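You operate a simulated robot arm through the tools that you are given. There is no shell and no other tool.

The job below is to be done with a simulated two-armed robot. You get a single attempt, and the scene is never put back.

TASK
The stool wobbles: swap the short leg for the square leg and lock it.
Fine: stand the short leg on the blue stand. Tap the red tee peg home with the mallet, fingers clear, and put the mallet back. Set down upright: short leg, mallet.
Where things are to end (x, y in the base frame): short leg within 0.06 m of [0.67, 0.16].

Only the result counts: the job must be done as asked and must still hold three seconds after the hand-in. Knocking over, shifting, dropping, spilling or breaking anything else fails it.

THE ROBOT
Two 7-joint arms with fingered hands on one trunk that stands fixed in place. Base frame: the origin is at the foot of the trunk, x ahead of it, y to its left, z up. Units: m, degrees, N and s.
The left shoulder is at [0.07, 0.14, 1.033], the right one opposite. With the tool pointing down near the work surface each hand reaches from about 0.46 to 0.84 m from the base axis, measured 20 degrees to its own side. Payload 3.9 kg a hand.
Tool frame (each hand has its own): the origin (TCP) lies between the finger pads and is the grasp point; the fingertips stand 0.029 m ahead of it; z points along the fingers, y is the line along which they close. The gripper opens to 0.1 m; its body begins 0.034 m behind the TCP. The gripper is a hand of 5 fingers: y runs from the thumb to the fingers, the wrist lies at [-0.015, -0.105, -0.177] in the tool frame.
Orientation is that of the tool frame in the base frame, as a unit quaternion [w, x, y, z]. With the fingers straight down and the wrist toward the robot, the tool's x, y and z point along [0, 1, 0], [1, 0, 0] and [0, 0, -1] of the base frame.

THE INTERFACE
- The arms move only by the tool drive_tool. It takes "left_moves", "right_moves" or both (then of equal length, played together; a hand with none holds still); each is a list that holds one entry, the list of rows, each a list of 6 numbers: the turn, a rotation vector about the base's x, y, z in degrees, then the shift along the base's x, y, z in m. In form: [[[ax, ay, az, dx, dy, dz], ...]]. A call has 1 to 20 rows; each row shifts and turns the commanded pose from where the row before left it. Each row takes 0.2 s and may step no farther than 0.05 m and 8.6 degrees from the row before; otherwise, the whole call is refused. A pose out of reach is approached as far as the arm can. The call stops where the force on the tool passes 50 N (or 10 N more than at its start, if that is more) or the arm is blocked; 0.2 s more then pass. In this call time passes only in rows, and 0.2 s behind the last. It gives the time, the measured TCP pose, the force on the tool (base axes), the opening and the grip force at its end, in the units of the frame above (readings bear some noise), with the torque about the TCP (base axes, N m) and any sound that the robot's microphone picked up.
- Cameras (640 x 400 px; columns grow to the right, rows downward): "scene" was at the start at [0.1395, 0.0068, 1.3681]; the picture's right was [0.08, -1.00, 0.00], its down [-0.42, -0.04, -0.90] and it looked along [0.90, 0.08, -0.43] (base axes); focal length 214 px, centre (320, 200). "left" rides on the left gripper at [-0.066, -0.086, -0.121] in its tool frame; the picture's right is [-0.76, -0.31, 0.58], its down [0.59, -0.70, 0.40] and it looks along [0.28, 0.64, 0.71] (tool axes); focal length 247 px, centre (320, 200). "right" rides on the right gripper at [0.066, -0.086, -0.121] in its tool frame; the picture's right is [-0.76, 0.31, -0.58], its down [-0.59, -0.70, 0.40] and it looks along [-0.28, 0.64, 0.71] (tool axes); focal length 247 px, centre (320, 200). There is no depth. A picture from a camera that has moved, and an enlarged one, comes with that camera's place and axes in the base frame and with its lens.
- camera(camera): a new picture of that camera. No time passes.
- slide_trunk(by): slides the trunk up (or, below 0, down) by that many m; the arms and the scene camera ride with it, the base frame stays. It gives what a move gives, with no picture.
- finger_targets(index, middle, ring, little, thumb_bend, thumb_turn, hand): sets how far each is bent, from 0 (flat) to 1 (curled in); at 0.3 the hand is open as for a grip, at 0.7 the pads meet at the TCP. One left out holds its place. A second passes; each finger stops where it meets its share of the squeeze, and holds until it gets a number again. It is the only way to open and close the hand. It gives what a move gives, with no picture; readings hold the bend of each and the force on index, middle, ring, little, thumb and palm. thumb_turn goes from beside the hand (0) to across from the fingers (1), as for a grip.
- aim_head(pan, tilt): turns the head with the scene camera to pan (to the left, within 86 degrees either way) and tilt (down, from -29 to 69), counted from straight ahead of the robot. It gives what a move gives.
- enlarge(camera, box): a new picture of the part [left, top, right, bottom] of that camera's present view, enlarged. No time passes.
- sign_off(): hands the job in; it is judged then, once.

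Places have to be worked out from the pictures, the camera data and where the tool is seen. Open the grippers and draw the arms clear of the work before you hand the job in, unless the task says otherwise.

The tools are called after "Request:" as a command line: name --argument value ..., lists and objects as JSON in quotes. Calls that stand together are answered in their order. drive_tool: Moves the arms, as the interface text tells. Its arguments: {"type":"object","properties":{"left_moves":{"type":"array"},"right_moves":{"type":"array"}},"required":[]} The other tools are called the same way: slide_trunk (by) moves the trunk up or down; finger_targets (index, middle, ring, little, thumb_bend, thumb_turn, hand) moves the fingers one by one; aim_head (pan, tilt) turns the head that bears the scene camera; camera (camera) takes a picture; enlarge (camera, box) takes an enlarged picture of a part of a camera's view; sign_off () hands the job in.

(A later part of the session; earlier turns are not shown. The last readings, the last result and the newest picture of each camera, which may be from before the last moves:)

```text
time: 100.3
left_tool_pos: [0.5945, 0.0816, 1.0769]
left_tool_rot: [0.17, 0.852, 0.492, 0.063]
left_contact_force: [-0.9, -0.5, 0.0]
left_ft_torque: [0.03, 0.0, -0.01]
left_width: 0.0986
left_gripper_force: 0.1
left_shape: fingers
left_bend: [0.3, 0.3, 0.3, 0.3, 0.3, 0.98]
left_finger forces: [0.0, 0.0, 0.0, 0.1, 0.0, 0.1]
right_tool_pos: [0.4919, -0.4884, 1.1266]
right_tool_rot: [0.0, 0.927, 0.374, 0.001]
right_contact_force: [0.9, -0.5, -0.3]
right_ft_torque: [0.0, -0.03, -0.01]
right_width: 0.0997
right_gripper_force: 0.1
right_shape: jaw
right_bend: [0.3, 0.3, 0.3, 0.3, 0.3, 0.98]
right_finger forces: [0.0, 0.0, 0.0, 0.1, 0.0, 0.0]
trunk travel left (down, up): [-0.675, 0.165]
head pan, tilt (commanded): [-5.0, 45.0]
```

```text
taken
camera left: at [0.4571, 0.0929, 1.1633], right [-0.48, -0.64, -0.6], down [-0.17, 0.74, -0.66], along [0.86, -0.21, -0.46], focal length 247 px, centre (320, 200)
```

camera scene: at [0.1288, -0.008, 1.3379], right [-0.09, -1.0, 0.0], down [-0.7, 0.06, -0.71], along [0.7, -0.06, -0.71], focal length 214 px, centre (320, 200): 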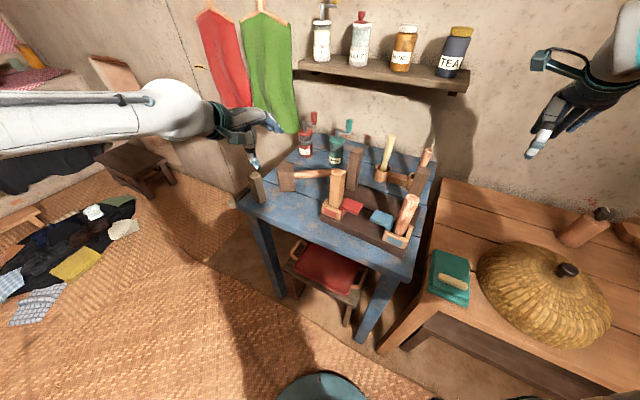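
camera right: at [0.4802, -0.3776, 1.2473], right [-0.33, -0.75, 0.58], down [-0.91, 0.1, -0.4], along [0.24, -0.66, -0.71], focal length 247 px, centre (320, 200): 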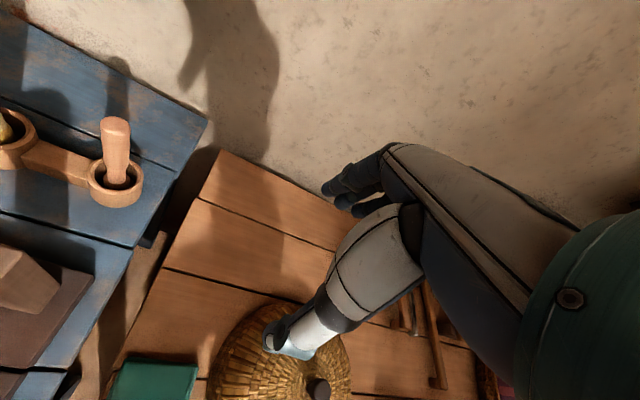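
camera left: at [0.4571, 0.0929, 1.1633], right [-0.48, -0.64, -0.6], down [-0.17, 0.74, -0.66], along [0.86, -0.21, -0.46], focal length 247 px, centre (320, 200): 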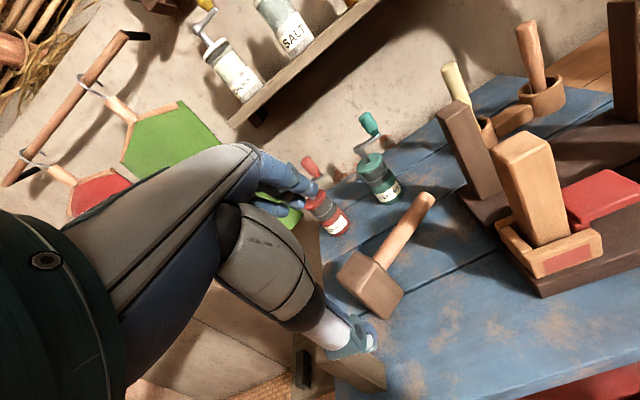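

The mallet is clearly visible from both cameras now. I zoom in to measure its head corners and handle direction.

Request:
enlarge --camera "scene" --box '[240, 140, 340, 220]'

Request:
enlarge --camera "left" --box '[320, 170, 460, 330]'

```text
5.00 times, centred on (290, 180) of scene
camera zoom: at [0.1288, -0.008, 1.3379], right [-0.09, -1.0, 0.0], down [-0.7, 0.06, -0.71], along [0.7, -0.06, -0.71], focal length 1072 px, centre (470, 300)
```

zoom: 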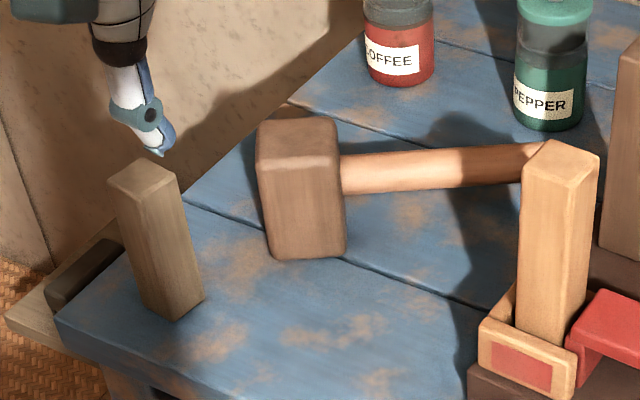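

```text
2.50 times, centred on (390, 250) of left
camera zoom: at [0.4571, 0.0929, 1.1633], right [-0.48, -0.64, -0.6], down [-0.17, 0.74, -0.66], along [0.86, -0.21, -0.46], focal length 617 px, centre (145, 75)
```

zoom: 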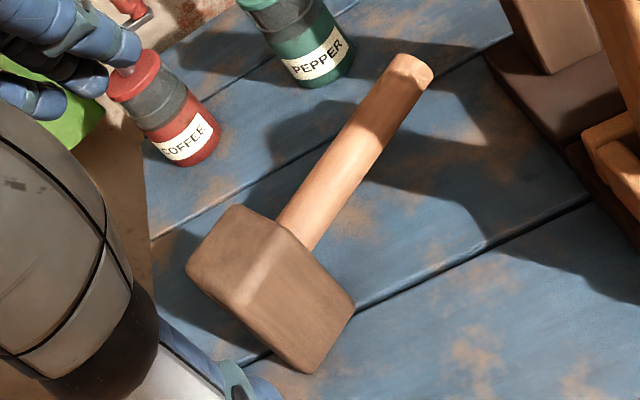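

The mallet stands at H≈(0.724, 0.058) with its handle along −y; originally it was at about (0.832, 0.067) with the handle at azimuth −117°. I bring the open hand above the head with yaw 0 and a 12° tilt, to pinch the head's near and far faces.

Request:
drive_tool --left_moves '[[[1.4, 1.86, 7.54, 0.0246, -0.0072, -0.01], [1.4, 1.86, 7.54, 0.0246, -0.0072, -0.01], [1.4, 1.86, 7.54, 0.0246, -0.0072, -0.01], [1.4, 1.86, 7.54, 0.0246, -0.007, -0.01]]]'

Request:
camera --camera "left"

Request:
enlarge --camera "scene" --box '[240, 120, 350, 220]'

```text
time: 101.3
left_tool_pos: [0.6932, 0.0505, 1.0369]
left_tool_rot: [0.074, 0.703, 0.704, 0.075]
left_contact_force: [0.8, 0.2, -0.9]
left_ft_torque: [0.02, -0.01, 0.01]
left_width: 0.0984
left_gripper_force: 0.1
left_shape: fingers
left_bend: [0.3, 0.3, 0.3, 0.3, 0.3, 0.98]
left_finger forces: [0.0, 0.0, 0.0, 0.0, 0.0, 0.0]
right_tool_pos: [0.4926, -0.4898, 1.1262]
right_tool_rot: [0.0, 0.927, 0.375, 0.0]
right_contact_force: [0.1, 0.3, -0.2]
right_ft_torque: [0.02, 0.02, -0.01]
right_width: 0.0998
right_gripper_force: 0.0
right_shape: jaw
right_bend: [0.3, 0.3, 0.3, 0.3, 0.3, 0.98]
right_finger forces: [0.0, 0.2, 0.1, 0.0, 0.0, 0.0]
trunk travel left (down, up): [-0.675, 0.165]
head pan, tilt (commanded): [-5.0, 45.0]
```

```text
taken
camera left: at [0.5838, -0.0138, 1.137], right [-0.18, -0.76, -0.63], down [-0.6, 0.59, -0.54], along [0.78, 0.28, -0.56], focal length 247 px, centre (320, 200)
```

left: 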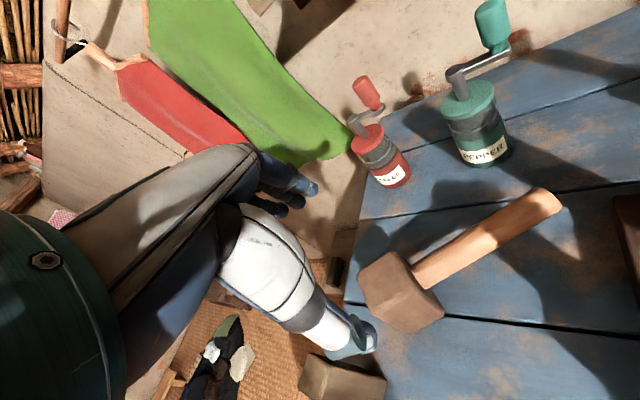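

```text
4.00 times, centred on (295, 170) of scene
camera zoom: at [0.1303, -0.0097, 1.3377], right [-0.09, -1.0, 0.0], down [-0.71, 0.06, -0.71], along [0.7, -0.06, -0.71], focal length 858 px, centre (420, 320)
```

zoom: 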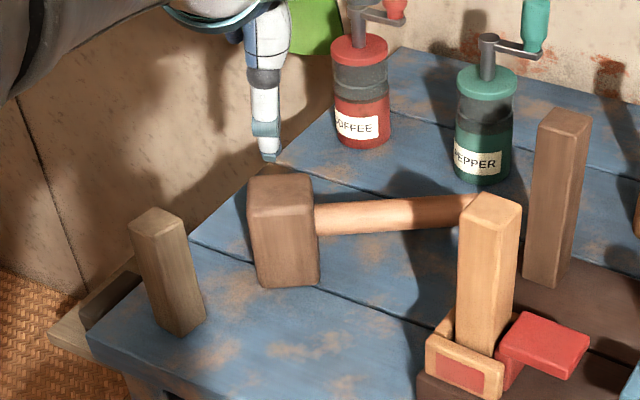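

The head centre measures (0.726, 0.056). I descend along the tool axis around the head, pausing for a check.

Request:
drive_tool --left_moves '[[[0, 0, 0, 0.008, 0, -0.038], [0, 0, 0, 0.008, 0, -0.038], [0, 0, 0, 0.006, 0, -0.03]]]'

Request:
camera --camera "left"

Request:
enlarge --camera "scene" --box '[250, 140, 340, 210]'

```text
time: 102.1
left_tool_pos: [0.7178, 0.0626, 0.9375]
left_tool_rot: [0.086, 0.695, 0.71, 0.067]
left_contact_force: [0.7, 0.0, -0.9]
left_ft_torque: [0.02, 0.02, 0.01]
left_width: 0.0987
left_gripper_force: 0.0
left_shape: fingers
left_bend: [0.3, 0.3, 0.3, 0.3, 0.3, 0.98]
left_finger forces: [0.0, 0.0, 0.0, 0.1, 0.1, 0.1]
right_tool_pos: [0.4939, -0.488, 1.1273]
right_tool_rot: [0.0, 0.927, 0.375, -0.001]
right_contact_force: [0.4, -0.3, -0.6]
right_ft_torque: [-0.01, 0.01, -0.01]
right_width: 0.0999
right_gripper_force: 0.0
right_shape: jaw
right_bend: [0.3, 0.3, 0.3, 0.3, 0.3, 0.98]
right_finger forces: [0.1, 0.0, 0.1, 0.0, 0.0, 0.0]
trunk travel left (down, up): [-0.675, 0.165]
head pan, tilt (commanded): [-5.0, 45.0]
```

```text
taken
camera left: at [0.6095, -0.0005, 1.0391], right [-0.16, -0.78, -0.61], down [-0.61, 0.56, -0.56], along [0.77, 0.28, -0.57], focal length 247 px, centre (320, 200)
```

left: 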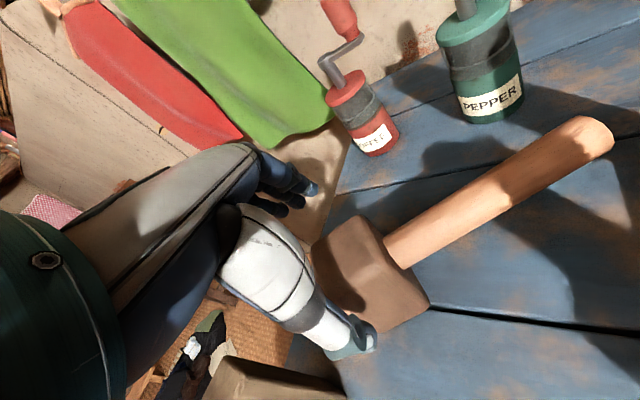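

```text
5.71 times, centred on (295, 175) of scene
camera zoom: at [0.1298, -0.0081, 1.3378], right [-0.09, -1.0, 0.0], down [-0.7, 0.06, -0.71], along [0.7, -0.06, -0.71], focal length 1226 px, centre (463, 343)
```

zoom: 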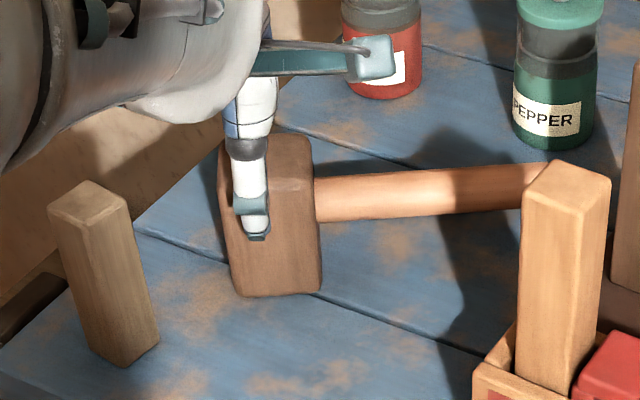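

The measured TCP is 1.2 cm off to +y from the command. I check whether it settles with a zero move.

Request:
drive_tool --left_moves '[[[0, 0, 0, 0, 0, 0], [0, 0, 0, 0, 0, 0]]]'

Request:
camera --camera "scene"

```text
time: 102.7
left_tool_pos: [0.7165, 0.0636, 0.9359]
left_tool_rot: [0.083, 0.695, 0.711, 0.065]
left_contact_force: [-0.6, 0.3, 0.1]
left_ft_torque: [-0.03, 0.0, 0.01]
left_width: 0.0989
left_gripper_force: 0.0
left_shape: fingers
left_bend: [0.3, 0.3, 0.3, 0.3, 0.3, 0.98]
left_finger forces: [0.0, 0.0, 0.1, 0.1, 0.0, 0.0]
right_tool_pos: [0.4933, -0.4879, 1.1259]
right_tool_rot: [-0.001, 0.927, 0.375, 0.0]
right_contact_force: [-0.3, -0.9, 1.0]
right_ft_torque: [-0.02, -0.02, 0.03]
right_width: 0.1001
right_gripper_force: 0.0
right_shape: jaw
right_bend: [0.3, 0.3, 0.3, 0.3, 0.3, 0.98]
right_finger forces: [0.0, 0.0, 0.0, 0.1, 0.1, 0.1]
trunk travel left (down, up): [-0.675, 0.165]
head pan, tilt (commanded): [-5.0, 45.0]
```

```text
taken
camera scene: at [0.1289, -0.0082, 1.3378], right [-0.09, -1.0, 0.0], down [-0.7, 0.06, -0.71], along [0.7, -0.06, -0.71], focal length 214 px, centre (320, 200)
```

scene: 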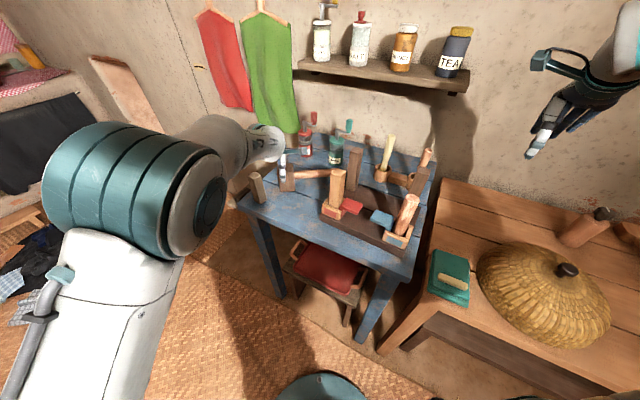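

The elbow has drifted up close to the head, which limits the arm at yaw 0. I raise slightly and turn to yaw −13°, which is easier for the arm and also rotates toward the mallet's original direction.

Request:
drive_tool --left_moves '[[[0, 0, 0, -0.006, 0, 0.03], [0, 0, -6.5, -0.003, 0, 0.01], [0, 0, -6.5, 0, 0, 0], [0, 0, 0, 0, 0, 0]]]'

Request:
camera --camera "scene"

```text
time: 103.7
left_tool_pos: [0.7038, 0.0498, 0.9737]
left_tool_rot: [0.082, 0.78, 0.617, 0.066]
left_contact_force: [-0.2, -0.4, 1.0]
left_ft_torque: [0.03, -0.03, 0.04]
left_width: 0.0986
left_gripper_force: 0.1
left_shape: fingers
left_bend: [0.3, 0.3, 0.3, 0.3, 0.3, 0.98]
left_finger forces: [0.0, 0.0, 0.0, 0.1, 0.0, 0.0]
right_tool_pos: [0.4919, -0.4893, 1.1265]
right_tool_rot: [0.0, 0.927, 0.374, 0.001]
right_contact_force: [0.8, 0.1, -0.3]
right_ft_torque: [0.01, 0.0, 0.03]
right_width: 0.0999
right_gripper_force: 0.0
right_shape: jaw
right_bend: [0.3, 0.3, 0.3, 0.3, 0.3, 0.98]
right_finger forces: [0.0, 0.0, 0.1, 0.0, 0.0, 0.0]
trunk travel left (down, up): [-0.675, 0.165]
head pan, tilt (commanded): [-5.0, 45.0]
```

```text
taken
camera scene: at [0.1277, -0.0096, 1.338], right [-0.09, -1.0, 0.0], down [-0.7, 0.06, -0.71], along [0.7, -0.06, -0.71], focal length 214 px, centre (320, 200)
```

scene: 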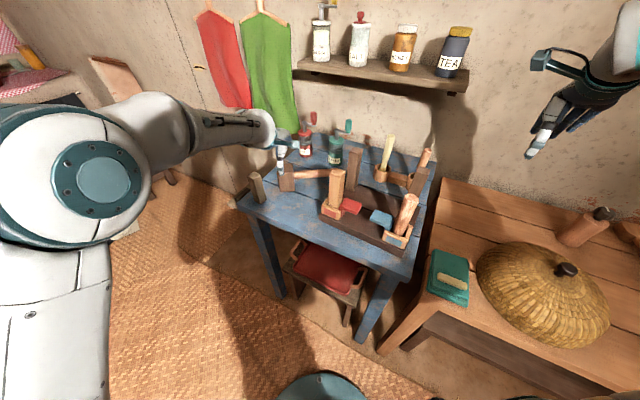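

The arm follows properly now at yaw −13°. I descend around the head to gripping height.

Request:
drive_tool --left_moves '[[[0, 0, 0, 0.007, 0, -0.034], [0, 0, 0, 0.007, 0, -0.034], [0, 0, 0, 0.007, 0, -0.033]]]'

Request:
camera --camera "left"

Request:
enlarge --camera "scene" --box '[250, 140, 340, 210]'

```text
time: 104.5
left_tool_pos: [0.7277, 0.0532, 0.8728]
left_tool_rot: [0.086, 0.778, 0.619, 0.067]
left_contact_force: [4.6, -0.1, 8.3]
left_ft_torque: [-0.13, 0.01, 0.07]
left_width: 0.1005
left_gripper_force: 4.2
left_shape: fingers
left_bend: [0.29, 0.3, 0.3, 0.3, 0.3, 0.98]
left_finger forces: [7.7, 0.0, 0.0, 0.1, 0.0, 0.0]
right_tool_pos: [0.4938, -0.4873, 1.1271]
right_tool_rot: [-0.001, 0.927, 0.374, -0.001]
right_contact_force: [-0.2, 0.0, 0.8]
right_ft_torque: [0.0, -0.04, 0.0]
right_width: 0.0996
right_gripper_force: 0.0
right_shape: jaw
right_bend: [0.3, 0.3, 0.3, 0.3, 0.3, 0.98]
right_finger forces: [0.0, 0.0, 0.0, 0.0, 0.1, 0.0]
trunk travel left (down, up): [-0.675, 0.165]
head pan, tilt (commanded): [-5.0, 45.0]
```

```text
taken
camera left: at [0.6055, 0.0147, 0.9715], right [-0.34, -0.7, -0.63], down [-0.45, 0.71, -0.54], along [0.82, 0.1, -0.56], focal length 247 px, centre (320, 200)
```

left: 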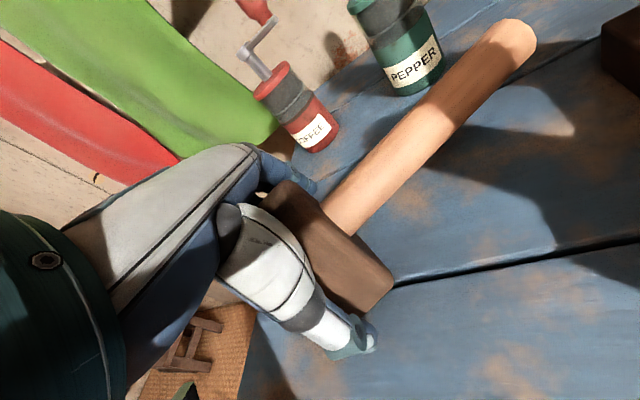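

```text
5.71 times, centred on (295, 175) of scene
camera zoom: at [0.1287, -0.0079, 1.3381], right [-0.09, -1.0, 0.0], down [-0.7, 0.06, -0.71], along [0.7, -0.06, -0.71], focal length 1226 px, centre (463, 343)
```

zoom: 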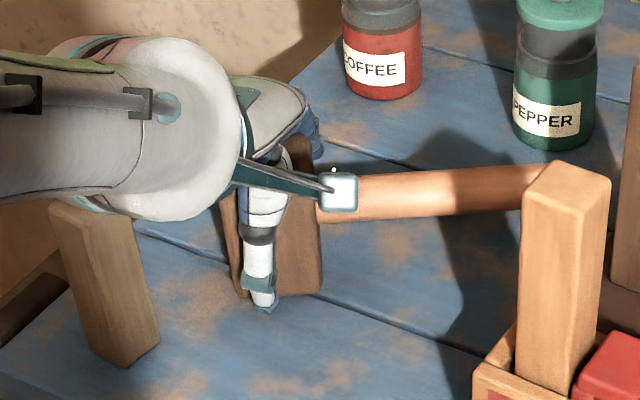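

The index finger is pressing on the head's far top corner (8 N). I back up 2 cm, shift 1 cm forward to centre the head, and descend slightly less.

Request:
drive_tool --left_moves '[[[0, 0, 0, -0.004, 0, 0.02], [0, 0, 0, 0.01, -0.002, 0.002], [0, 0, 0, 0.003, 0, -0.015]]]'

Request:
camera --camera "left"

Request:
enlarge --camera "scene" --box '[250, 140, 340, 210]'

```text
time: 105.3
left_tool_pos: [0.7356, 0.0505, 0.877]
left_tool_rot: [0.084, 0.779, 0.618, 0.066]
left_contact_force: [-0.9, 0.4, 1.6]
left_ft_torque: [0.0, 0.04, -0.03]
left_width: 0.0988
left_gripper_force: 0.9
left_shape: fingers
left_bend: [0.3, 0.3, 0.3, 0.3, 0.3, 0.98]
left_finger forces: [0.1, 0.0, 0.0, 0.0, 1.9, 0.0]
right_tool_pos: [0.492, -0.4878, 1.1273]
right_tool_rot: [0.0, 0.927, 0.374, 0.0]
right_contact_force: [-0.4, -0.4, 0.9]
right_ft_torque: [0.0, 0.0, -0.03]
right_width: 0.0999
right_gripper_force: 0.1
right_shape: jaw
right_bend: [0.3, 0.3, 0.3, 0.3, 0.3, 0.98]
right_finger forces: [0.0, 0.1, 0.1, 0.0, 0.1, 0.0]
trunk travel left (down, up): [-0.675, 0.165]
head pan, tilt (commanded): [-5.0, 45.0]
```

```text
taken
camera left: at [0.6138, 0.0127, 0.9771], right [-0.35, -0.7, -0.63], down [-0.45, 0.71, -0.54], along [0.82, 0.1, -0.56], focal length 247 px, centre (320, 200)
```

left: 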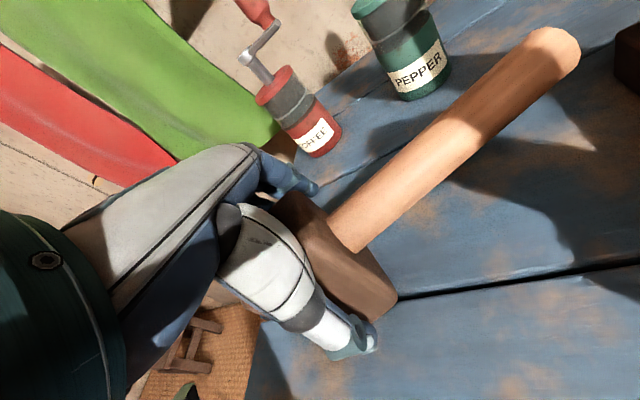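

```text
5.71 times, centred on (295, 175) of scene
camera zoom: at [0.1283, -0.0078, 1.338], right [-0.09, -1.0, 0.0], down [-0.7, 0.06, -0.71], along [0.7, -0.06, -0.71], focal length 1226 px, centre (463, 343)
```

zoom: 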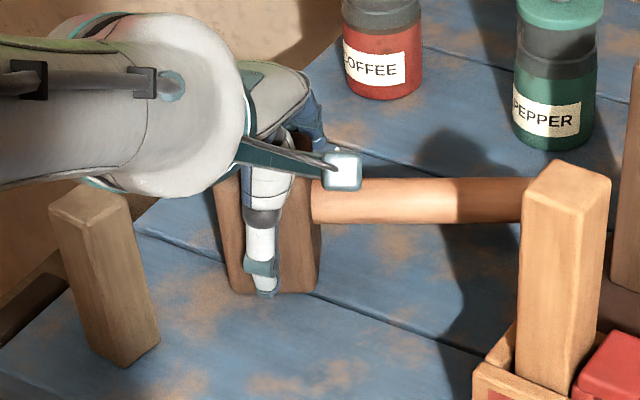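

Only a light thumb touch now, and the head is between the digits. I close index, middle, ring and thumb on the head.

Request:
finger_targets --hand "left" --index 0.65 --middle 0.65 --ring 0.65 --thumb_bend 0.65

Request:
camera --camera "left"

Request:
enlarge --camera "scene" --box '[250, 140, 340, 210]'

```text
time: 106.3
left_tool_pos: [0.7353, 0.05, 0.8785]
left_tool_rot: [0.084, 0.779, 0.618, 0.067]
left_contact_force: [2.6, -1.1, 8.3]
left_ft_torque: [0.09, 0.21, 0.04]
left_width: 0.0604
left_gripper_force: 27.5
left_shape: fingers
left_bend: [0.55, 0.63, 0.64, 0.3, 0.47, 0.97]
left_finger forces: [27.1, 2.0, 1.0, 0.0, 25.1, 0.0]
right_tool_pos: [0.4924, -0.4876, 1.1281]
right_tool_rot: [0.0, 0.928, 0.373, 0.002]
right_contact_force: [0.5, -1.2, -0.1]
right_ft_torque: [0.0, -0.02, -0.01]
right_width: 0.1
right_gripper_force: 0.1
right_shape: jaw
right_bend: [0.3, 0.3, 0.3, 0.3, 0.3, 0.98]
right_finger forces: [0.1, 0.0, 0.1, 0.1, 0.0, 0.1]
trunk travel left (down, up): [-0.675, 0.165]
head pan, tilt (commanded): [-5.0, 45.0]
```

```text
taken
camera left: at [0.6136, 0.0121, 0.9779], right [-0.34, -0.7, -0.63], down [-0.45, 0.71, -0.54], along [0.82, 0.1, -0.56], focal length 247 px, centre (320, 200)
```

left: 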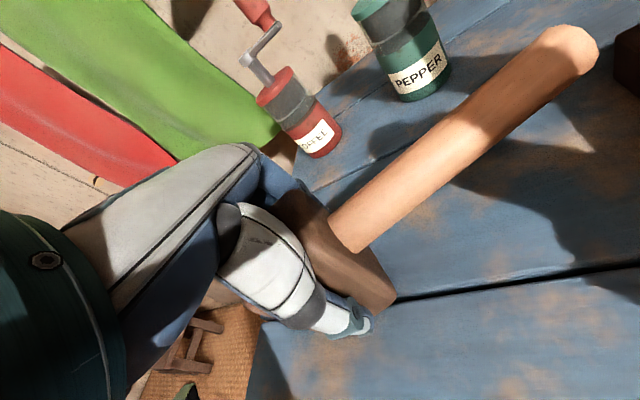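

```text
5.71 times, centred on (295, 175) of scene
camera zoom: at [0.1278, -0.0083, 1.338], right [-0.09, -1.0, 0.0], down [-0.7, 0.06, -0.71], along [0.7, -0.06, -0.71], focal length 1226 px, centre (463, 343)
```

zoom: 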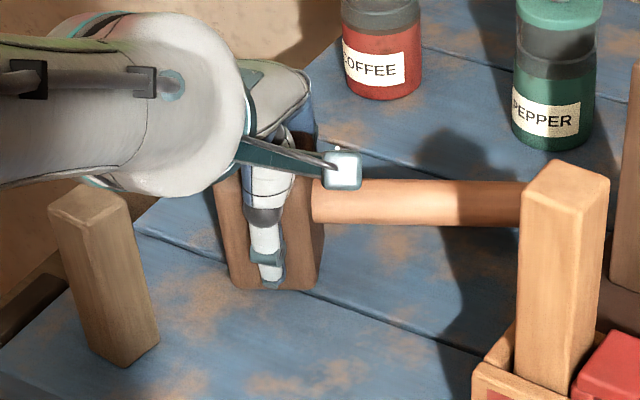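

The head is pinched firmly between index and thumb (about 25 N). I lift 1.5 cm and check how the mallet hangs.

Request:
drive_tool --left_moves '[[[0, 0, 0, 0, 0, 0.006], [0, 0, 0, 0, 0, 0.01], [0, 0, 0, 0, 0, 0.01]]]'

Request:
camera --camera "left"

Request:
enlarge --camera "scene" --box '[250, 130, 340, 210]'

```text
time: 107.1
left_tool_pos: [0.7354, 0.0512, 0.9025]
left_tool_rot: [0.082, 0.779, 0.618, 0.065]
left_contact_force: [-0.9, 0.1, -3.6]
left_ft_torque: [0.05, -0.01, -0.03]
left_width: 0.06
left_gripper_force: 25.9
left_shape: fingers
left_bend: [0.55, 0.63, 0.64, 0.3, 0.47, 0.97]
left_finger forces: [24.7, 1.7, 0.8, 0.0, 25.2, 0.1]
right_tool_pos: [0.4925, -0.4864, 1.1262]
right_tool_rot: [0.0, 0.927, 0.374, 0.001]
right_contact_force: [-0.1, 0.0, 0.7]
right_ft_torque: [-0.03, -0.01, 0.04]
right_width: 0.0997
right_gripper_force: 0.0
right_shape: jaw
right_bend: [0.3, 0.3, 0.3, 0.3, 0.3, 0.98]
right_finger forces: [0.1, 0.1, 0.0, 0.1, 0.0, 0.0]
trunk travel left (down, up): [-0.675, 0.165]
head pan, tilt (commanded): [-5.0, 45.0]
```

```text
taken
camera left: at [0.6144, 0.0133, 1.002], right [-0.35, -0.7, -0.63], down [-0.46, 0.71, -0.54], along [0.82, 0.1, -0.56], focal length 247 px, centre (320, 200)
```

left: 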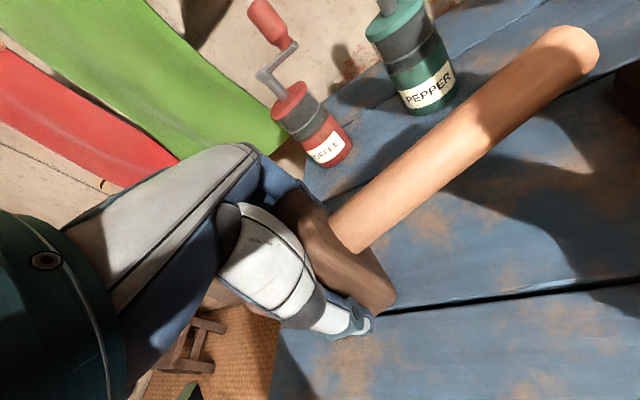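

```text
5.00 times, centred on (295, 170) of scene
camera zoom: at [0.1293, -0.0079, 1.3377], right [-0.09, -1.0, 0.0], down [-0.7, 0.06, -0.71], along [0.7, -0.06, -0.71], focal length 1072 px, centre (445, 350)
```

zoom: 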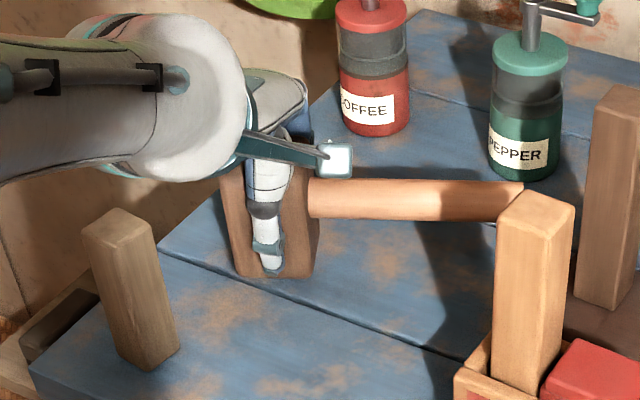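

The mallet hangs level and firm. I now carry it low over to its original spot while turning −20°.

Request:
drive_tool --left_moves '[[[0, 0, -5, 0.023, 0.002, 0.003], [0, 0, -5, 0.023, 0.002, 0.0], [0, 0, -5, 0.023, 0.002, 0.0], [0, 0, -5, 0.023, 0.002, 0.0], [0, 0, 0, 0, 0, 0]]]'

Request:
camera --camera "left"

Request:
enlarge --camera "scene" --box '[240, 120, 340, 210]'

```text
time: 108.3
left_tool_pos: [0.7996, 0.0643, 0.8902]
left_tool_rot: [0.093, 0.875, 0.472, 0.05]
left_contact_force: [0.2, -0.2, -2.4]
left_ft_torque: [0.03, -0.08, -0.01]
left_width: 0.0596
left_gripper_force: 25.2
left_shape: fingers
left_bend: [0.56, 0.63, 0.64, 0.3, 0.47, 0.97]
left_finger forces: [23.6, 1.6, 0.8, 0.0, 24.3, 0.0]
left hand out of reach, approached as far as the arm can: row 4
right_tool_pos: [0.4935, -0.4892, 1.1258]
right_tool_rot: [0.0, 0.927, 0.375, 0.0]
right_contact_force: [-1.4, -0.8, 0.9]
right_ft_torque: [0.0, -0.01, 0.01]
right_width: 0.1
right_gripper_force: 0.0
right_shape: jaw
right_bend: [0.3, 0.3, 0.3, 0.3, 0.3, 0.98]
right_finger forces: [0.0, 0.0, 0.0, 0.1, 0.1, 0.0]
trunk travel left (down, up): [-0.675, 0.165]
head pan, tilt (commanded): [-5.0, 45.0]
```

```text
taken
camera left: at [0.6727, 0.071, 0.9889], right [-0.56, -0.54, -0.63], down [-0.18, 0.82, -0.54], along [0.8, -0.19, -0.56], focal length 247 px, centre (320, 200)
```

left: 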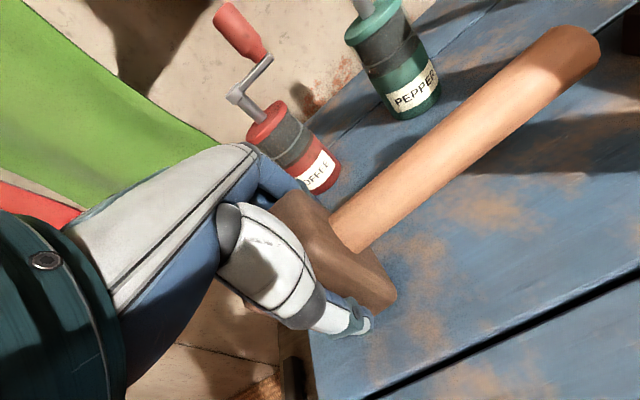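

```text
4.44 times, centred on (290, 165) of scene
camera zoom: at [0.1291, -0.0088, 1.3378], right [-0.09, -1.0, 0.0], down [-0.7, 0.06, -0.71], along [0.7, -0.06, -0.71], focal length 953 px, centre (453, 356)
```

zoom: 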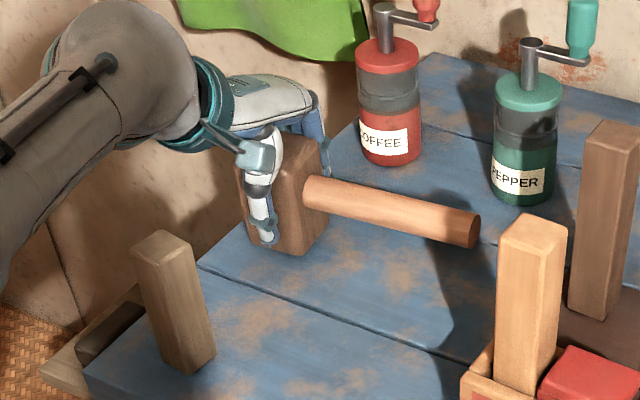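

The arm ran out of reach about 3.8 cm short of the original place. I tilt the hand a further 10° outward about the handle axis, which pulls the wrist back and buys reach, and continue.

Request:
drive_tool --left_moves '[[[-2.75, -4.18, 0, 0.012, -0.002, 0.006], [-2.75, -4.18, 0, 0.012, -0.002, 0.004], [0, 0, 0, 0.008, -0.001, 0], [0, 0, 0, 0, 0, 0]]]'

Request:
camera --camera "left"

Request:
enlarge --camera "scene" --box '[240, 120, 340, 210]'

```text
time: 109.3
left_tool_pos: [0.8259, 0.0598, 0.8982]
left_tool_rot: [0.169, 0.863, 0.468, 0.09]
left_contact_force: [-0.6, -0.1, -2.9]
left_ft_torque: [0.08, -0.04, 0.0]
left_width: 0.0595
left_gripper_force: 24.7
left_shape: fingers
left_bend: [0.56, 0.63, 0.64, 0.3, 0.47, 0.97]
left_finger forces: [23.1, 1.5, 0.8, 0.0, 24.3, 0.0]
left hand out of reach, approached as far as the arm can: row 3
right_tool_pos: [0.4933, -0.488, 1.1255]
right_tool_rot: [0.0, 0.927, 0.375, 0.0]
right_contact_force: [0.0, 0.5, -1.4]
right_ft_torque: [0.01, 0.02, -0.02]
right_width: 0.0999
right_gripper_force: 0.2
right_shape: jaw
right_bend: [0.3, 0.3, 0.3, 0.3, 0.3, 0.98]
right_finger forces: [0.0, 0.0, 0.1, 0.0, 0.1, 0.0]
trunk travel left (down, up): [-0.675, 0.165]
head pan, tilt (commanded): [-5.0, 45.0]
```

```text
taken
camera left: at [0.6845, 0.0752, 0.9787], right [-0.47, -0.6, -0.65], down [-0.1, 0.77, -0.63], along [0.88, -0.23, -0.42], focal length 247 px, centre (320, 200)
```

left: 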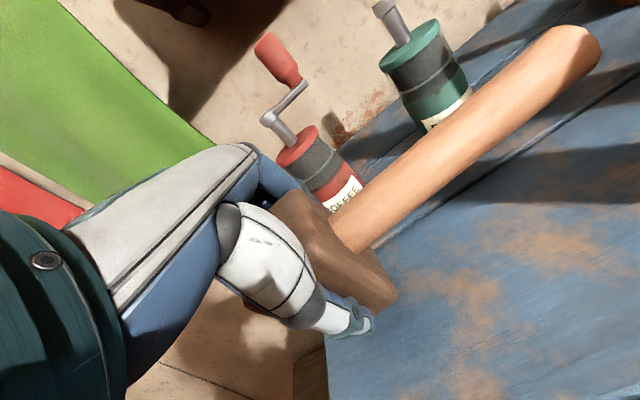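

```text
4.44 times, centred on (290, 165) of scene
camera zoom: at [0.1294, -0.0079, 1.3378], right [-0.09, -1.0, 0.0], down [-0.7, 0.06, -0.71], along [0.7, -0.06, -0.71], focal length 953 px, centre (453, 356)
```

zoom: 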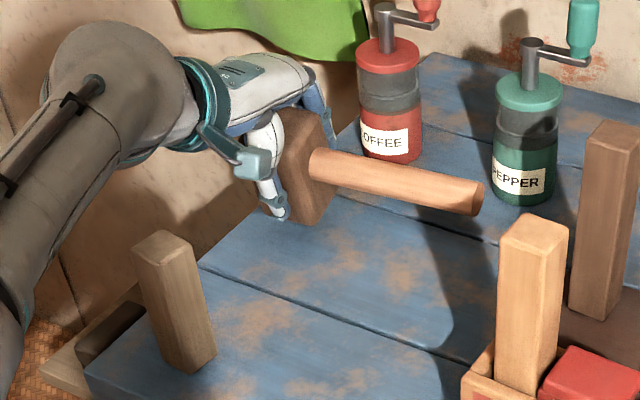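

The head centre is now at about (0.823, 0.067), within 1 cm of where it stood originally. I lower it gently to the table.

Request:
drive_tool --left_moves '[[[0, 0, 0, 0, 0, -0.008], [0, 0, 0, 0, 0, -0.005], [0, 0, 0, 0, 0, -0.002]]]'

```text
time: 110.1
left_tool_pos: [0.8252, 0.0608, 0.8849]
left_tool_rot: [0.169, 0.863, 0.468, 0.091]
left_contact_force: [-0.2, -0.1, -2.0]
left_ft_torque: [0.07, 0.0, 0.02]
left_width: 0.0594
left_gripper_force: 24.9
left_shape: fingers
left_bend: [0.56, 0.63, 0.64, 0.3, 0.47, 0.97]
left_finger forces: [23.4, 1.6, 0.8, 0.1, 24.1, 0.0]
right_tool_pos: [0.4925, -0.4886, 1.1277]
right_tool_rot: [0.0, 0.927, 0.375, 0.0]
right_contact_force: [0.8, 0.6, -0.2]
right_ft_torque: [0.01, -0.01, 0.01]
right_width: 0.0998
right_gripper_force: 0.1
right_shape: jaw
right_bend: [0.3, 0.3, 0.3, 0.3, 0.3, 0.98]
right_finger forces: [0.1, 0.0, 0.1, 0.0, 0.0, 0.0]
trunk travel left (down, up): [-0.675, 0.165]
head pan, tilt (commanded): [-5.0, 45.0]
```

Still no contact, so I continue in 2 mm steps.

Request:
drive_tool --left_moves '[[[0, 0, 0, 0, 0, -0.002], [0, 0, 0, 0, 0, -0.002], [0, 0, 0, 0, 0, -0.001]]]'

Request:
enlarge --camera "scene" --box '[240, 120, 340, 210]'

```text
time: 110.9
left_tool_pos: [0.823, 0.0593, 0.8841]
left_tool_rot: [0.17, 0.862, 0.468, 0.093]
left_contact_force: [-0.1, -3.3, 12.7]
left_ft_torque: [0.3, 0.13, 0.06]
left_width: 0.0595
left_gripper_force: 27.2
left_shape: fingers
left_bend: [0.56, 0.63, 0.64, 0.3, 0.47, 0.98]
left_finger forces: [26.2, 2.1, 1.3, 0.1, 24.5, 0.0]
right_tool_pos: [0.4899, -0.4872, 1.1278]
right_tool_rot: [0.0, 0.927, 0.374, 0.001]
right_contact_force: [-0.6, -0.3, -0.2]
right_ft_torque: [0.0, 0.01, -0.03]
right_width: 0.0996
right_gripper_force: 0.1
right_shape: jaw
right_bend: [0.3, 0.3, 0.3, 0.3, 0.3, 0.98]
right_finger forces: [0.1, 0.1, 0.0, 0.0, 0.1, 0.0]
trunk travel left (down, up): [-0.675, 0.165]
head pan, tilt (commanded): [-5.0, 45.0]
```

```text
4.44 times, centred on (290, 165) of scene
camera zoom: at [0.1264, -0.0088, 1.3383], right [-0.09, -1.0, 0.0], down [-0.7, 0.06, -0.71], along [0.71, -0.06, -0.71], focal length 953 px, centre (453, 356)
```

zoom: 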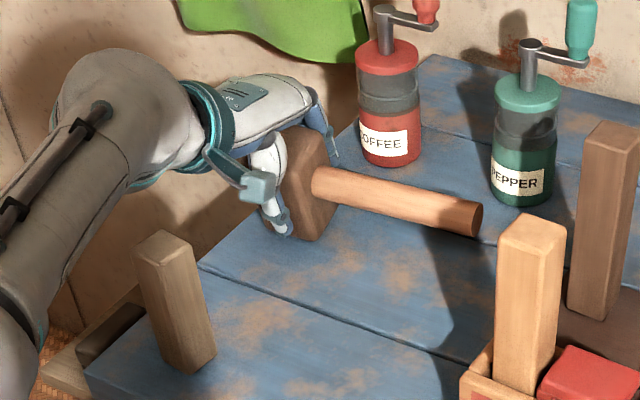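

The head's near edge is on the table. I unload slightly and open in small steps so the head settles flat while the fingers still guard it.

Request:
drive_tool --left_moves '[[[0, 0, 0, 0, 0, 0.002]]]'

Request:
finger_targets --hand "left" --index 0.53 --middle 0.53 --ring 0.53 --thumb_bend 0.45

Request:
enlarge --camera "scene" --box '[240, 120, 340, 210]'

Request:
camera --camera "left"

```text
time: 111.3
left_tool_pos: [0.8242, 0.0594, 0.884]
left_tool_rot: [0.169, 0.863, 0.467, 0.092]
left_contact_force: [0.8, -1.2, 11.3]
left_ft_torque: [0.29, 0.05, 0.04]
left_width: 0.0593
left_gripper_force: 26.9
left_shape: fingers
left_bend: [0.56, 0.63, 0.64, 0.3, 0.47, 0.98]
left_finger forces: [26.3, 2.3, 1.4, 0.1, 23.9, 0.0]
right_tool_pos: [0.4896, -0.4885, 1.1274]
right_tool_rot: [0.0, 0.927, 0.374, 0.001]
right_contact_force: [0.2, -0.1, -1.2]
right_ft_torque: [-0.01, -0.03, -0.02]
right_width: 0.0997
right_gripper_force: 0.0
right_shape: jaw
right_bend: [0.3, 0.3, 0.3, 0.3, 0.3, 0.98]
right_finger forces: [0.1, 0.1, 0.0, 0.0, 0.0, 0.1]
trunk travel left (down, up): [-0.675, 0.165]
head pan, tilt (commanded): [-5.0, 45.0]
```

```text
time: 112.3
left_tool_pos: [0.8236, 0.0604, 0.8829]
left_tool_rot: [0.169, 0.862, 0.468, 0.093]
left_contact_force: [-1.4, -1.1, 8.1]
left_ft_torque: [0.19, 0.22, 0.03]
left_width: 0.0658
left_gripper_force: 9.6
left_shape: fingers
left_bend: [0.5, 0.53, 0.53, 0.3, 0.42, 0.98]
left_finger forces: [10.4, 0.1, 0.0, 0.1, 9.3, 0.1]
right_tool_pos: [0.4903, -0.4884, 1.1268]
right_tool_rot: [-0.001, 0.927, 0.374, 0.001]
right_contact_force: [1.0, 0.5, -0.1]
right_ft_torque: [-0.01, 0.0, 0.03]
right_width: 0.1001
right_gripper_force: 0.0
right_shape: jaw
right_bend: [0.3, 0.3, 0.3, 0.3, 0.3, 0.98]
right_finger forces: [0.1, 0.1, 0.0, 0.1, 0.1, 0.0]
trunk travel left (down, up): [-0.675, 0.165]
head pan, tilt (commanded): [-5.0, 45.0]
```

```text
4.44 times, centred on (290, 165) of scene
camera zoom: at [0.1268, -0.0084, 1.3381], right [-0.09, -1.0, 0.0], down [-0.7, 0.06, -0.71], along [0.71, -0.06, -0.71], focal length 953 px, centre (453, 356)
```

zoom: 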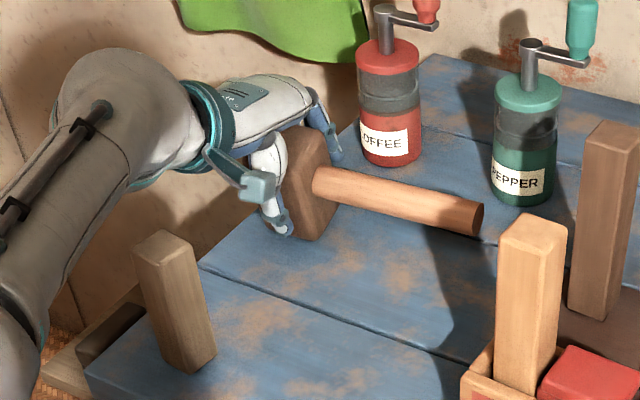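

```text
taken
camera left: at [0.6824, 0.0745, 0.9622], right [-0.47, -0.6, -0.65], down [-0.1, 0.77, -0.63], along [0.88, -0.23, -0.42], focal length 247 px, centre (320, 200)
```

left: 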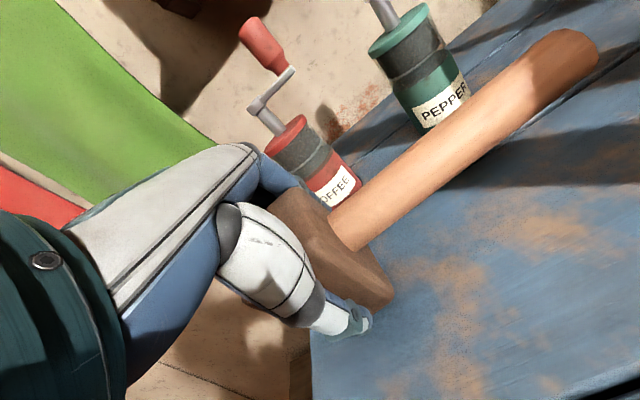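

The grip eased to 10 N and the mallet is steady. I open a bit more.

Request:
finger_targets --hand "left" --index 0.46 --middle 0.46 --ring 0.46 --thumb_bend 0.4

Request:
enlarge --camera "scene" --box '[240, 120, 340, 210]'

```text
time: 113.3
left_tool_pos: [0.8247, 0.06, 0.8812]
left_tool_rot: [0.168, 0.863, 0.467, 0.091]
left_contact_force: [-0.5, -1.5, 4.5]
left_ft_torque: [0.14, 0.14, 0.0]
left_width: 0.073
left_gripper_force: 4.1
left_shape: fingers
left_bend: [0.45, 0.46, 0.46, 0.3, 0.39, 0.98]
left_finger forces: [4.3, 0.0, 0.1, 0.1, 3.6, 0.0]
right_tool_pos: [0.4926, -0.4878, 1.1268]
right_tool_rot: [0.0, 0.927, 0.375, 0.0]
right_contact_force: [0.5, 0.0, 0.6]
right_ft_torque: [-0.01, 0.0, -0.02]
right_width: 0.1
right_gripper_force: 0.0
right_shape: jaw
right_bend: [0.3, 0.3, 0.3, 0.3, 0.3, 0.98]
right_finger forces: [0.1, 0.1, 0.1, 0.0, 0.0, 0.0]
trunk travel left (down, up): [-0.675, 0.165]
head pan, tilt (commanded): [-5.0, 45.0]
```

```text
4.44 times, centred on (290, 165) of scene
camera zoom: at [0.1277, -0.0083, 1.338], right [-0.09, -1.0, 0.0], down [-0.7, 0.06, -0.71], along [0.7, -0.06, -0.71], focal length 953 px, centre (453, 356)
```

zoom: 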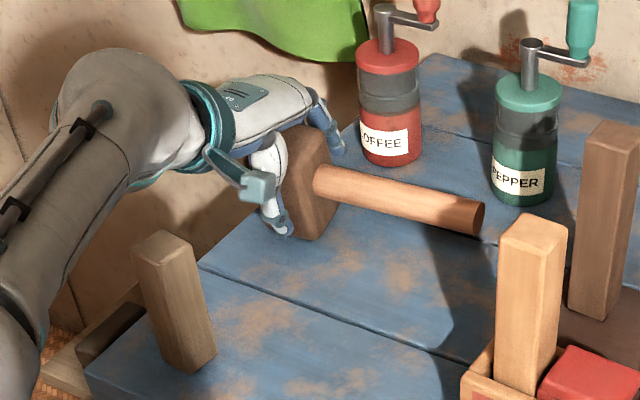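

Forces are down to 4 N and the mallet stays put. I open fully.

Request:
finger_targets --hand "left" --index 0.38 --middle 0.38 --ring 0.38 --thumb_bend 0.34

Request:
enlarge --camera "scene" --box '[240, 120, 340, 210]'

Request:
camera --camera "left"

```text
time: 114.3
left_tool_pos: [0.8245, 0.0599, 0.8824]
left_tool_rot: [0.169, 0.863, 0.467, 0.091]
left_contact_force: [0.0, -1.2, 0.0]
left_ft_torque: [0.02, 0.04, 0.0]
left_width: 0.0848
left_gripper_force: 0.1
left_shape: fingers
left_bend: [0.38, 0.38, 0.38, 0.3, 0.34, 0.98]
left_finger forces: [0.7, 0.1, 0.0, 0.0, 0.0, 0.0]
right_tool_pos: [0.4917, -0.4882, 1.1278]
right_tool_rot: [0.0, 0.927, 0.375, 0.0]
right_contact_force: [0.0, -0.1, -0.8]
right_ft_torque: [-0.03, 0.0, 0.0]
right_width: 0.0996
right_gripper_force: 0.1
right_shape: jaw
right_bend: [0.3, 0.3, 0.3, 0.3, 0.3, 0.98]
right_finger forces: [0.0, 0.0, 0.1, 0.0, 0.0, 0.0]
trunk travel left (down, up): [-0.675, 0.165]
head pan, tilt (commanded): [-5.0, 45.0]
```

```text
4.44 times, centred on (290, 165) of scene
camera zoom: at [0.1288, -0.0081, 1.3378], right [-0.09, -1.0, 0.0], down [-0.7, 0.06, -0.71], along [0.7, -0.06, -0.71], focal length 953 px, centre (453, 356)
```

zoom: 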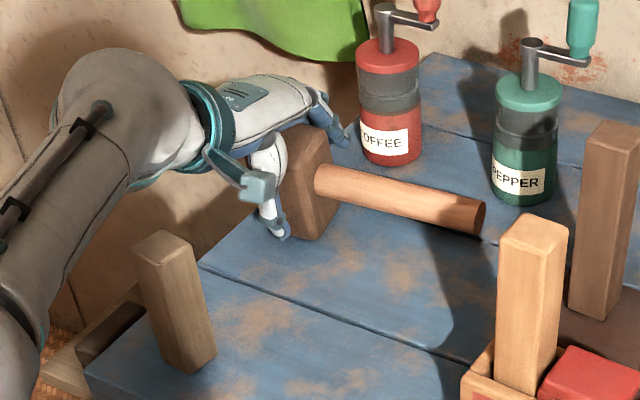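

```text
taken
camera left: at [0.6837, 0.0748, 0.9609], right [-0.47, -0.6, -0.65], down [-0.1, 0.77, -0.63], along [0.88, -0.23, -0.42], focal length 247 px, centre (320, 200)
```

left: 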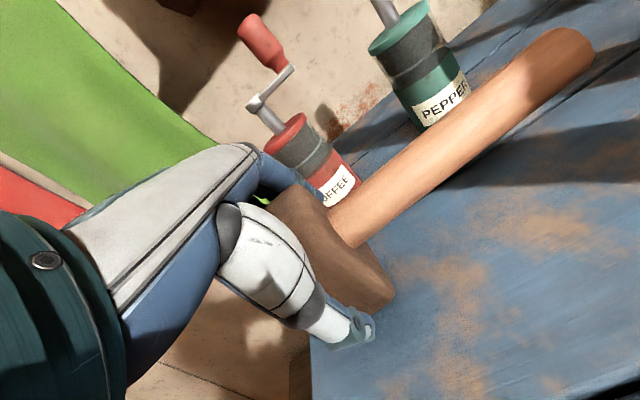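

The mallet is free. I open the hand fully and withdraw back along the tool axis.

Request:
finger_targets --hand "left" --index 0.3 --middle 0.3 --ring 0.3 --thumb_bend 0.3

Request:
drive_tool --left_moves '[[[0, 0, 0, -0.003, 0.002, 0.01], [0, 0, 0, -0.006, 0.004, 0.02], [0, 0, 0, -0.01, 0.006, 0.03], [0, 0, 0, -0.012, 0.008, 0.035]]]'

Request:
enlarge --camera "scene" --box '[240, 120, 340, 210]'

Request:
camera --camera "left"

```text
time: 115.3
left_tool_pos: [0.8248, 0.0597, 0.8816]
left_tool_rot: [0.168, 0.863, 0.468, 0.09]
left_contact_force: [1.2, -0.4, 0.3]
left_ft_torque: [-0.02, 0.03, 0.02]
left_width: 0.099
left_gripper_force: 0.3
left_shape: fingers
left_bend: [0.3, 0.3, 0.3, 0.3, 0.3, 0.98]
left_finger forces: [0.8, 0.1, 0.0, 0.0, 0.0, 0.1]
right_tool_pos: [0.4933, -0.4878, 1.1264]
right_tool_rot: [0.0, 0.927, 0.374, 0.0]
right_contact_force: [0.5, -1.4, 0.6]
right_ft_torque: [-0.02, 0.0, 0.0]
right_width: 0.1001
right_gripper_force: 0.1
right_shape: jaw
right_bend: [0.3, 0.3, 0.3, 0.3, 0.3, 0.98]
right_finger forces: [0.0, 0.0, 0.1, 0.0, 0.0, 0.0]
trunk travel left (down, up): [-0.675, 0.165]
head pan, tilt (commanded): [-5.0, 45.0]
```

```text
time: 116.3
left_tool_pos: [0.7913, 0.0804, 0.9774]
left_tool_rot: [0.169, 0.863, 0.467, 0.09]
left_contact_force: [0.2, 0.0, 0.3]
left_ft_torque: [-0.02, -0.03, -0.01]
left_width: 0.0986
left_gripper_force: 0.0
left_shape: fingers
left_bend: [0.3, 0.3, 0.3, 0.3, 0.3, 0.98]
left_finger forces: [0.0, 0.1, 0.0, 0.0, 0.0, 0.0]
right_tool_pos: [0.4907, -0.487, 1.1275]
right_tool_rot: [-0.001, 0.927, 0.374, 0.001]
right_contact_force: [-0.8, 0.8, 0.6]
right_ft_torque: [0.0, -0.01, 0.02]
right_width: 0.1
right_gripper_force: 0.1
right_shape: jaw
right_bend: [0.3, 0.3, 0.3, 0.3, 0.3, 0.98]
right_finger forces: [0.0, 0.0, 0.0, 0.1, 0.1, 0.0]
trunk travel left (down, up): [-0.675, 0.165]
head pan, tilt (commanded): [-5.0, 45.0]
```

```text
4.44 times, centred on (290, 165) of scene
camera zoom: at [0.1273, -0.0079, 1.338], right [-0.09, -1.0, 0.0], down [-0.7, 0.06, -0.71], along [0.71, -0.06, -0.71], focal length 953 px, centre (453, 356)
```

zoom: 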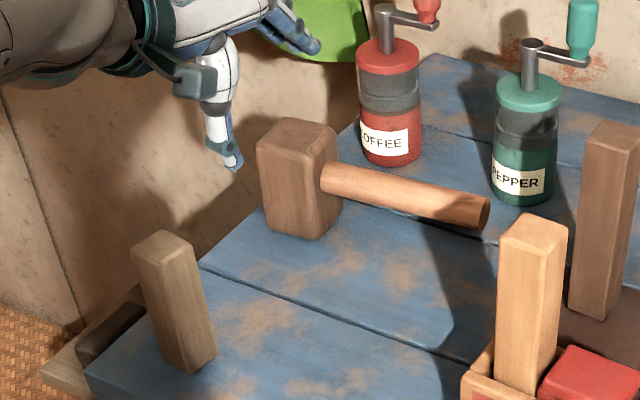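

```text
taken
camera left: at [0.6513, 0.0946, 1.0569], right [-0.47, -0.6, -0.65], down [-0.1, 0.77, -0.63], along [0.88, -0.23, -0.42], focal length 247 px, centre (320, 200)
```

left: 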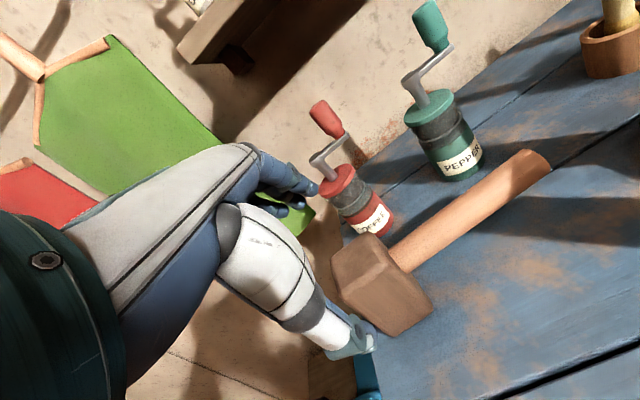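

The mallet stands upright essentially where it began (front corner about 1 cm off, handle end within 6 mm). I draw the left arm up and away to the left.

Request:
drive_tool --left_moves '[[[0, 0, 0, -0.015, 0.01, 0.04], [0, 0, 0, -0.02, 0.015, 0.04], [0, 0, 0, -0.025, 0.025, 0.035], [0, 0, 0, -0.03, 0.03, 0.025], [0, 0, 0, -0.03, 0.035, 0.02], [0, 0, 0, -0.02, 0.035, 0.02], [0, 0, 0, -0.01, 0.03, 0.02]]]'

Request:
camera --camera "scene"

Request:
enlarge --camera "scene" --box '[230, 100, 440, 260]'

Request:
camera --camera "left"

```text
refused: row 5 steps farther than a row can; nothing moved
```

```text
taken
camera scene: at [0.1273, -0.0079, 1.338], right [-0.09, -1.0, 0.0], down [-0.7, 0.06, -0.71], along [0.71, -0.06, -0.71], focal length 214 px, centre (320, 200)
```

scene: 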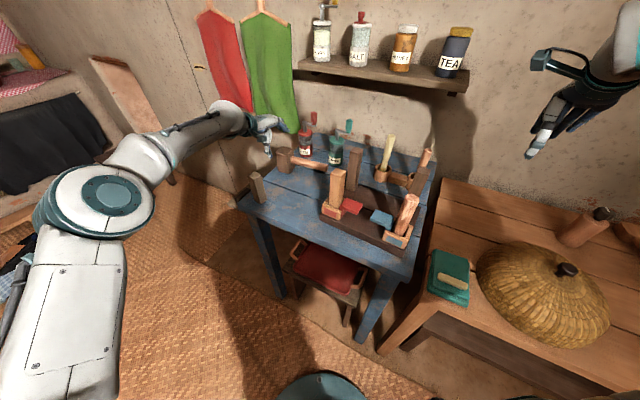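

```text
2.50 times, centred on (335, 180) of scene
camera zoom: at [0.1273, -0.0079, 1.338], right [-0.09, -1.0, 0.0], down [-0.7, 0.06, -0.71], along [0.71, -0.06, -0.71], focal length 536 px, centre (282, 250)
```

zoom: 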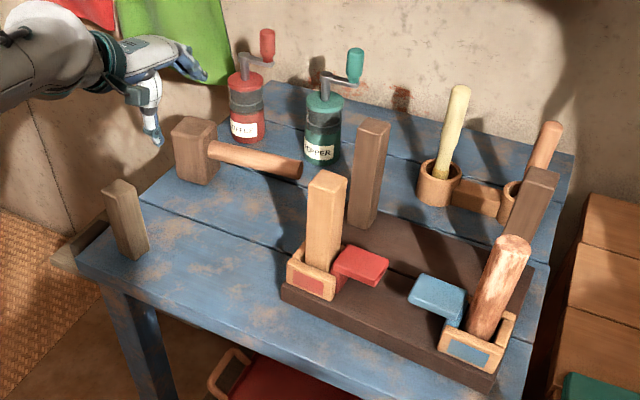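

```text
taken
camera left: at [0.6513, 0.0946, 1.0569], right [-0.47, -0.6, -0.65], down [-0.1, 0.77, -0.63], along [0.88, -0.23, -0.42], focal length 247 px, centre (320, 200)
```

left: 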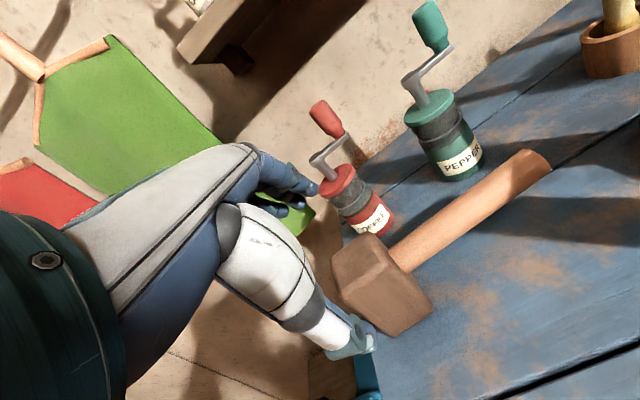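

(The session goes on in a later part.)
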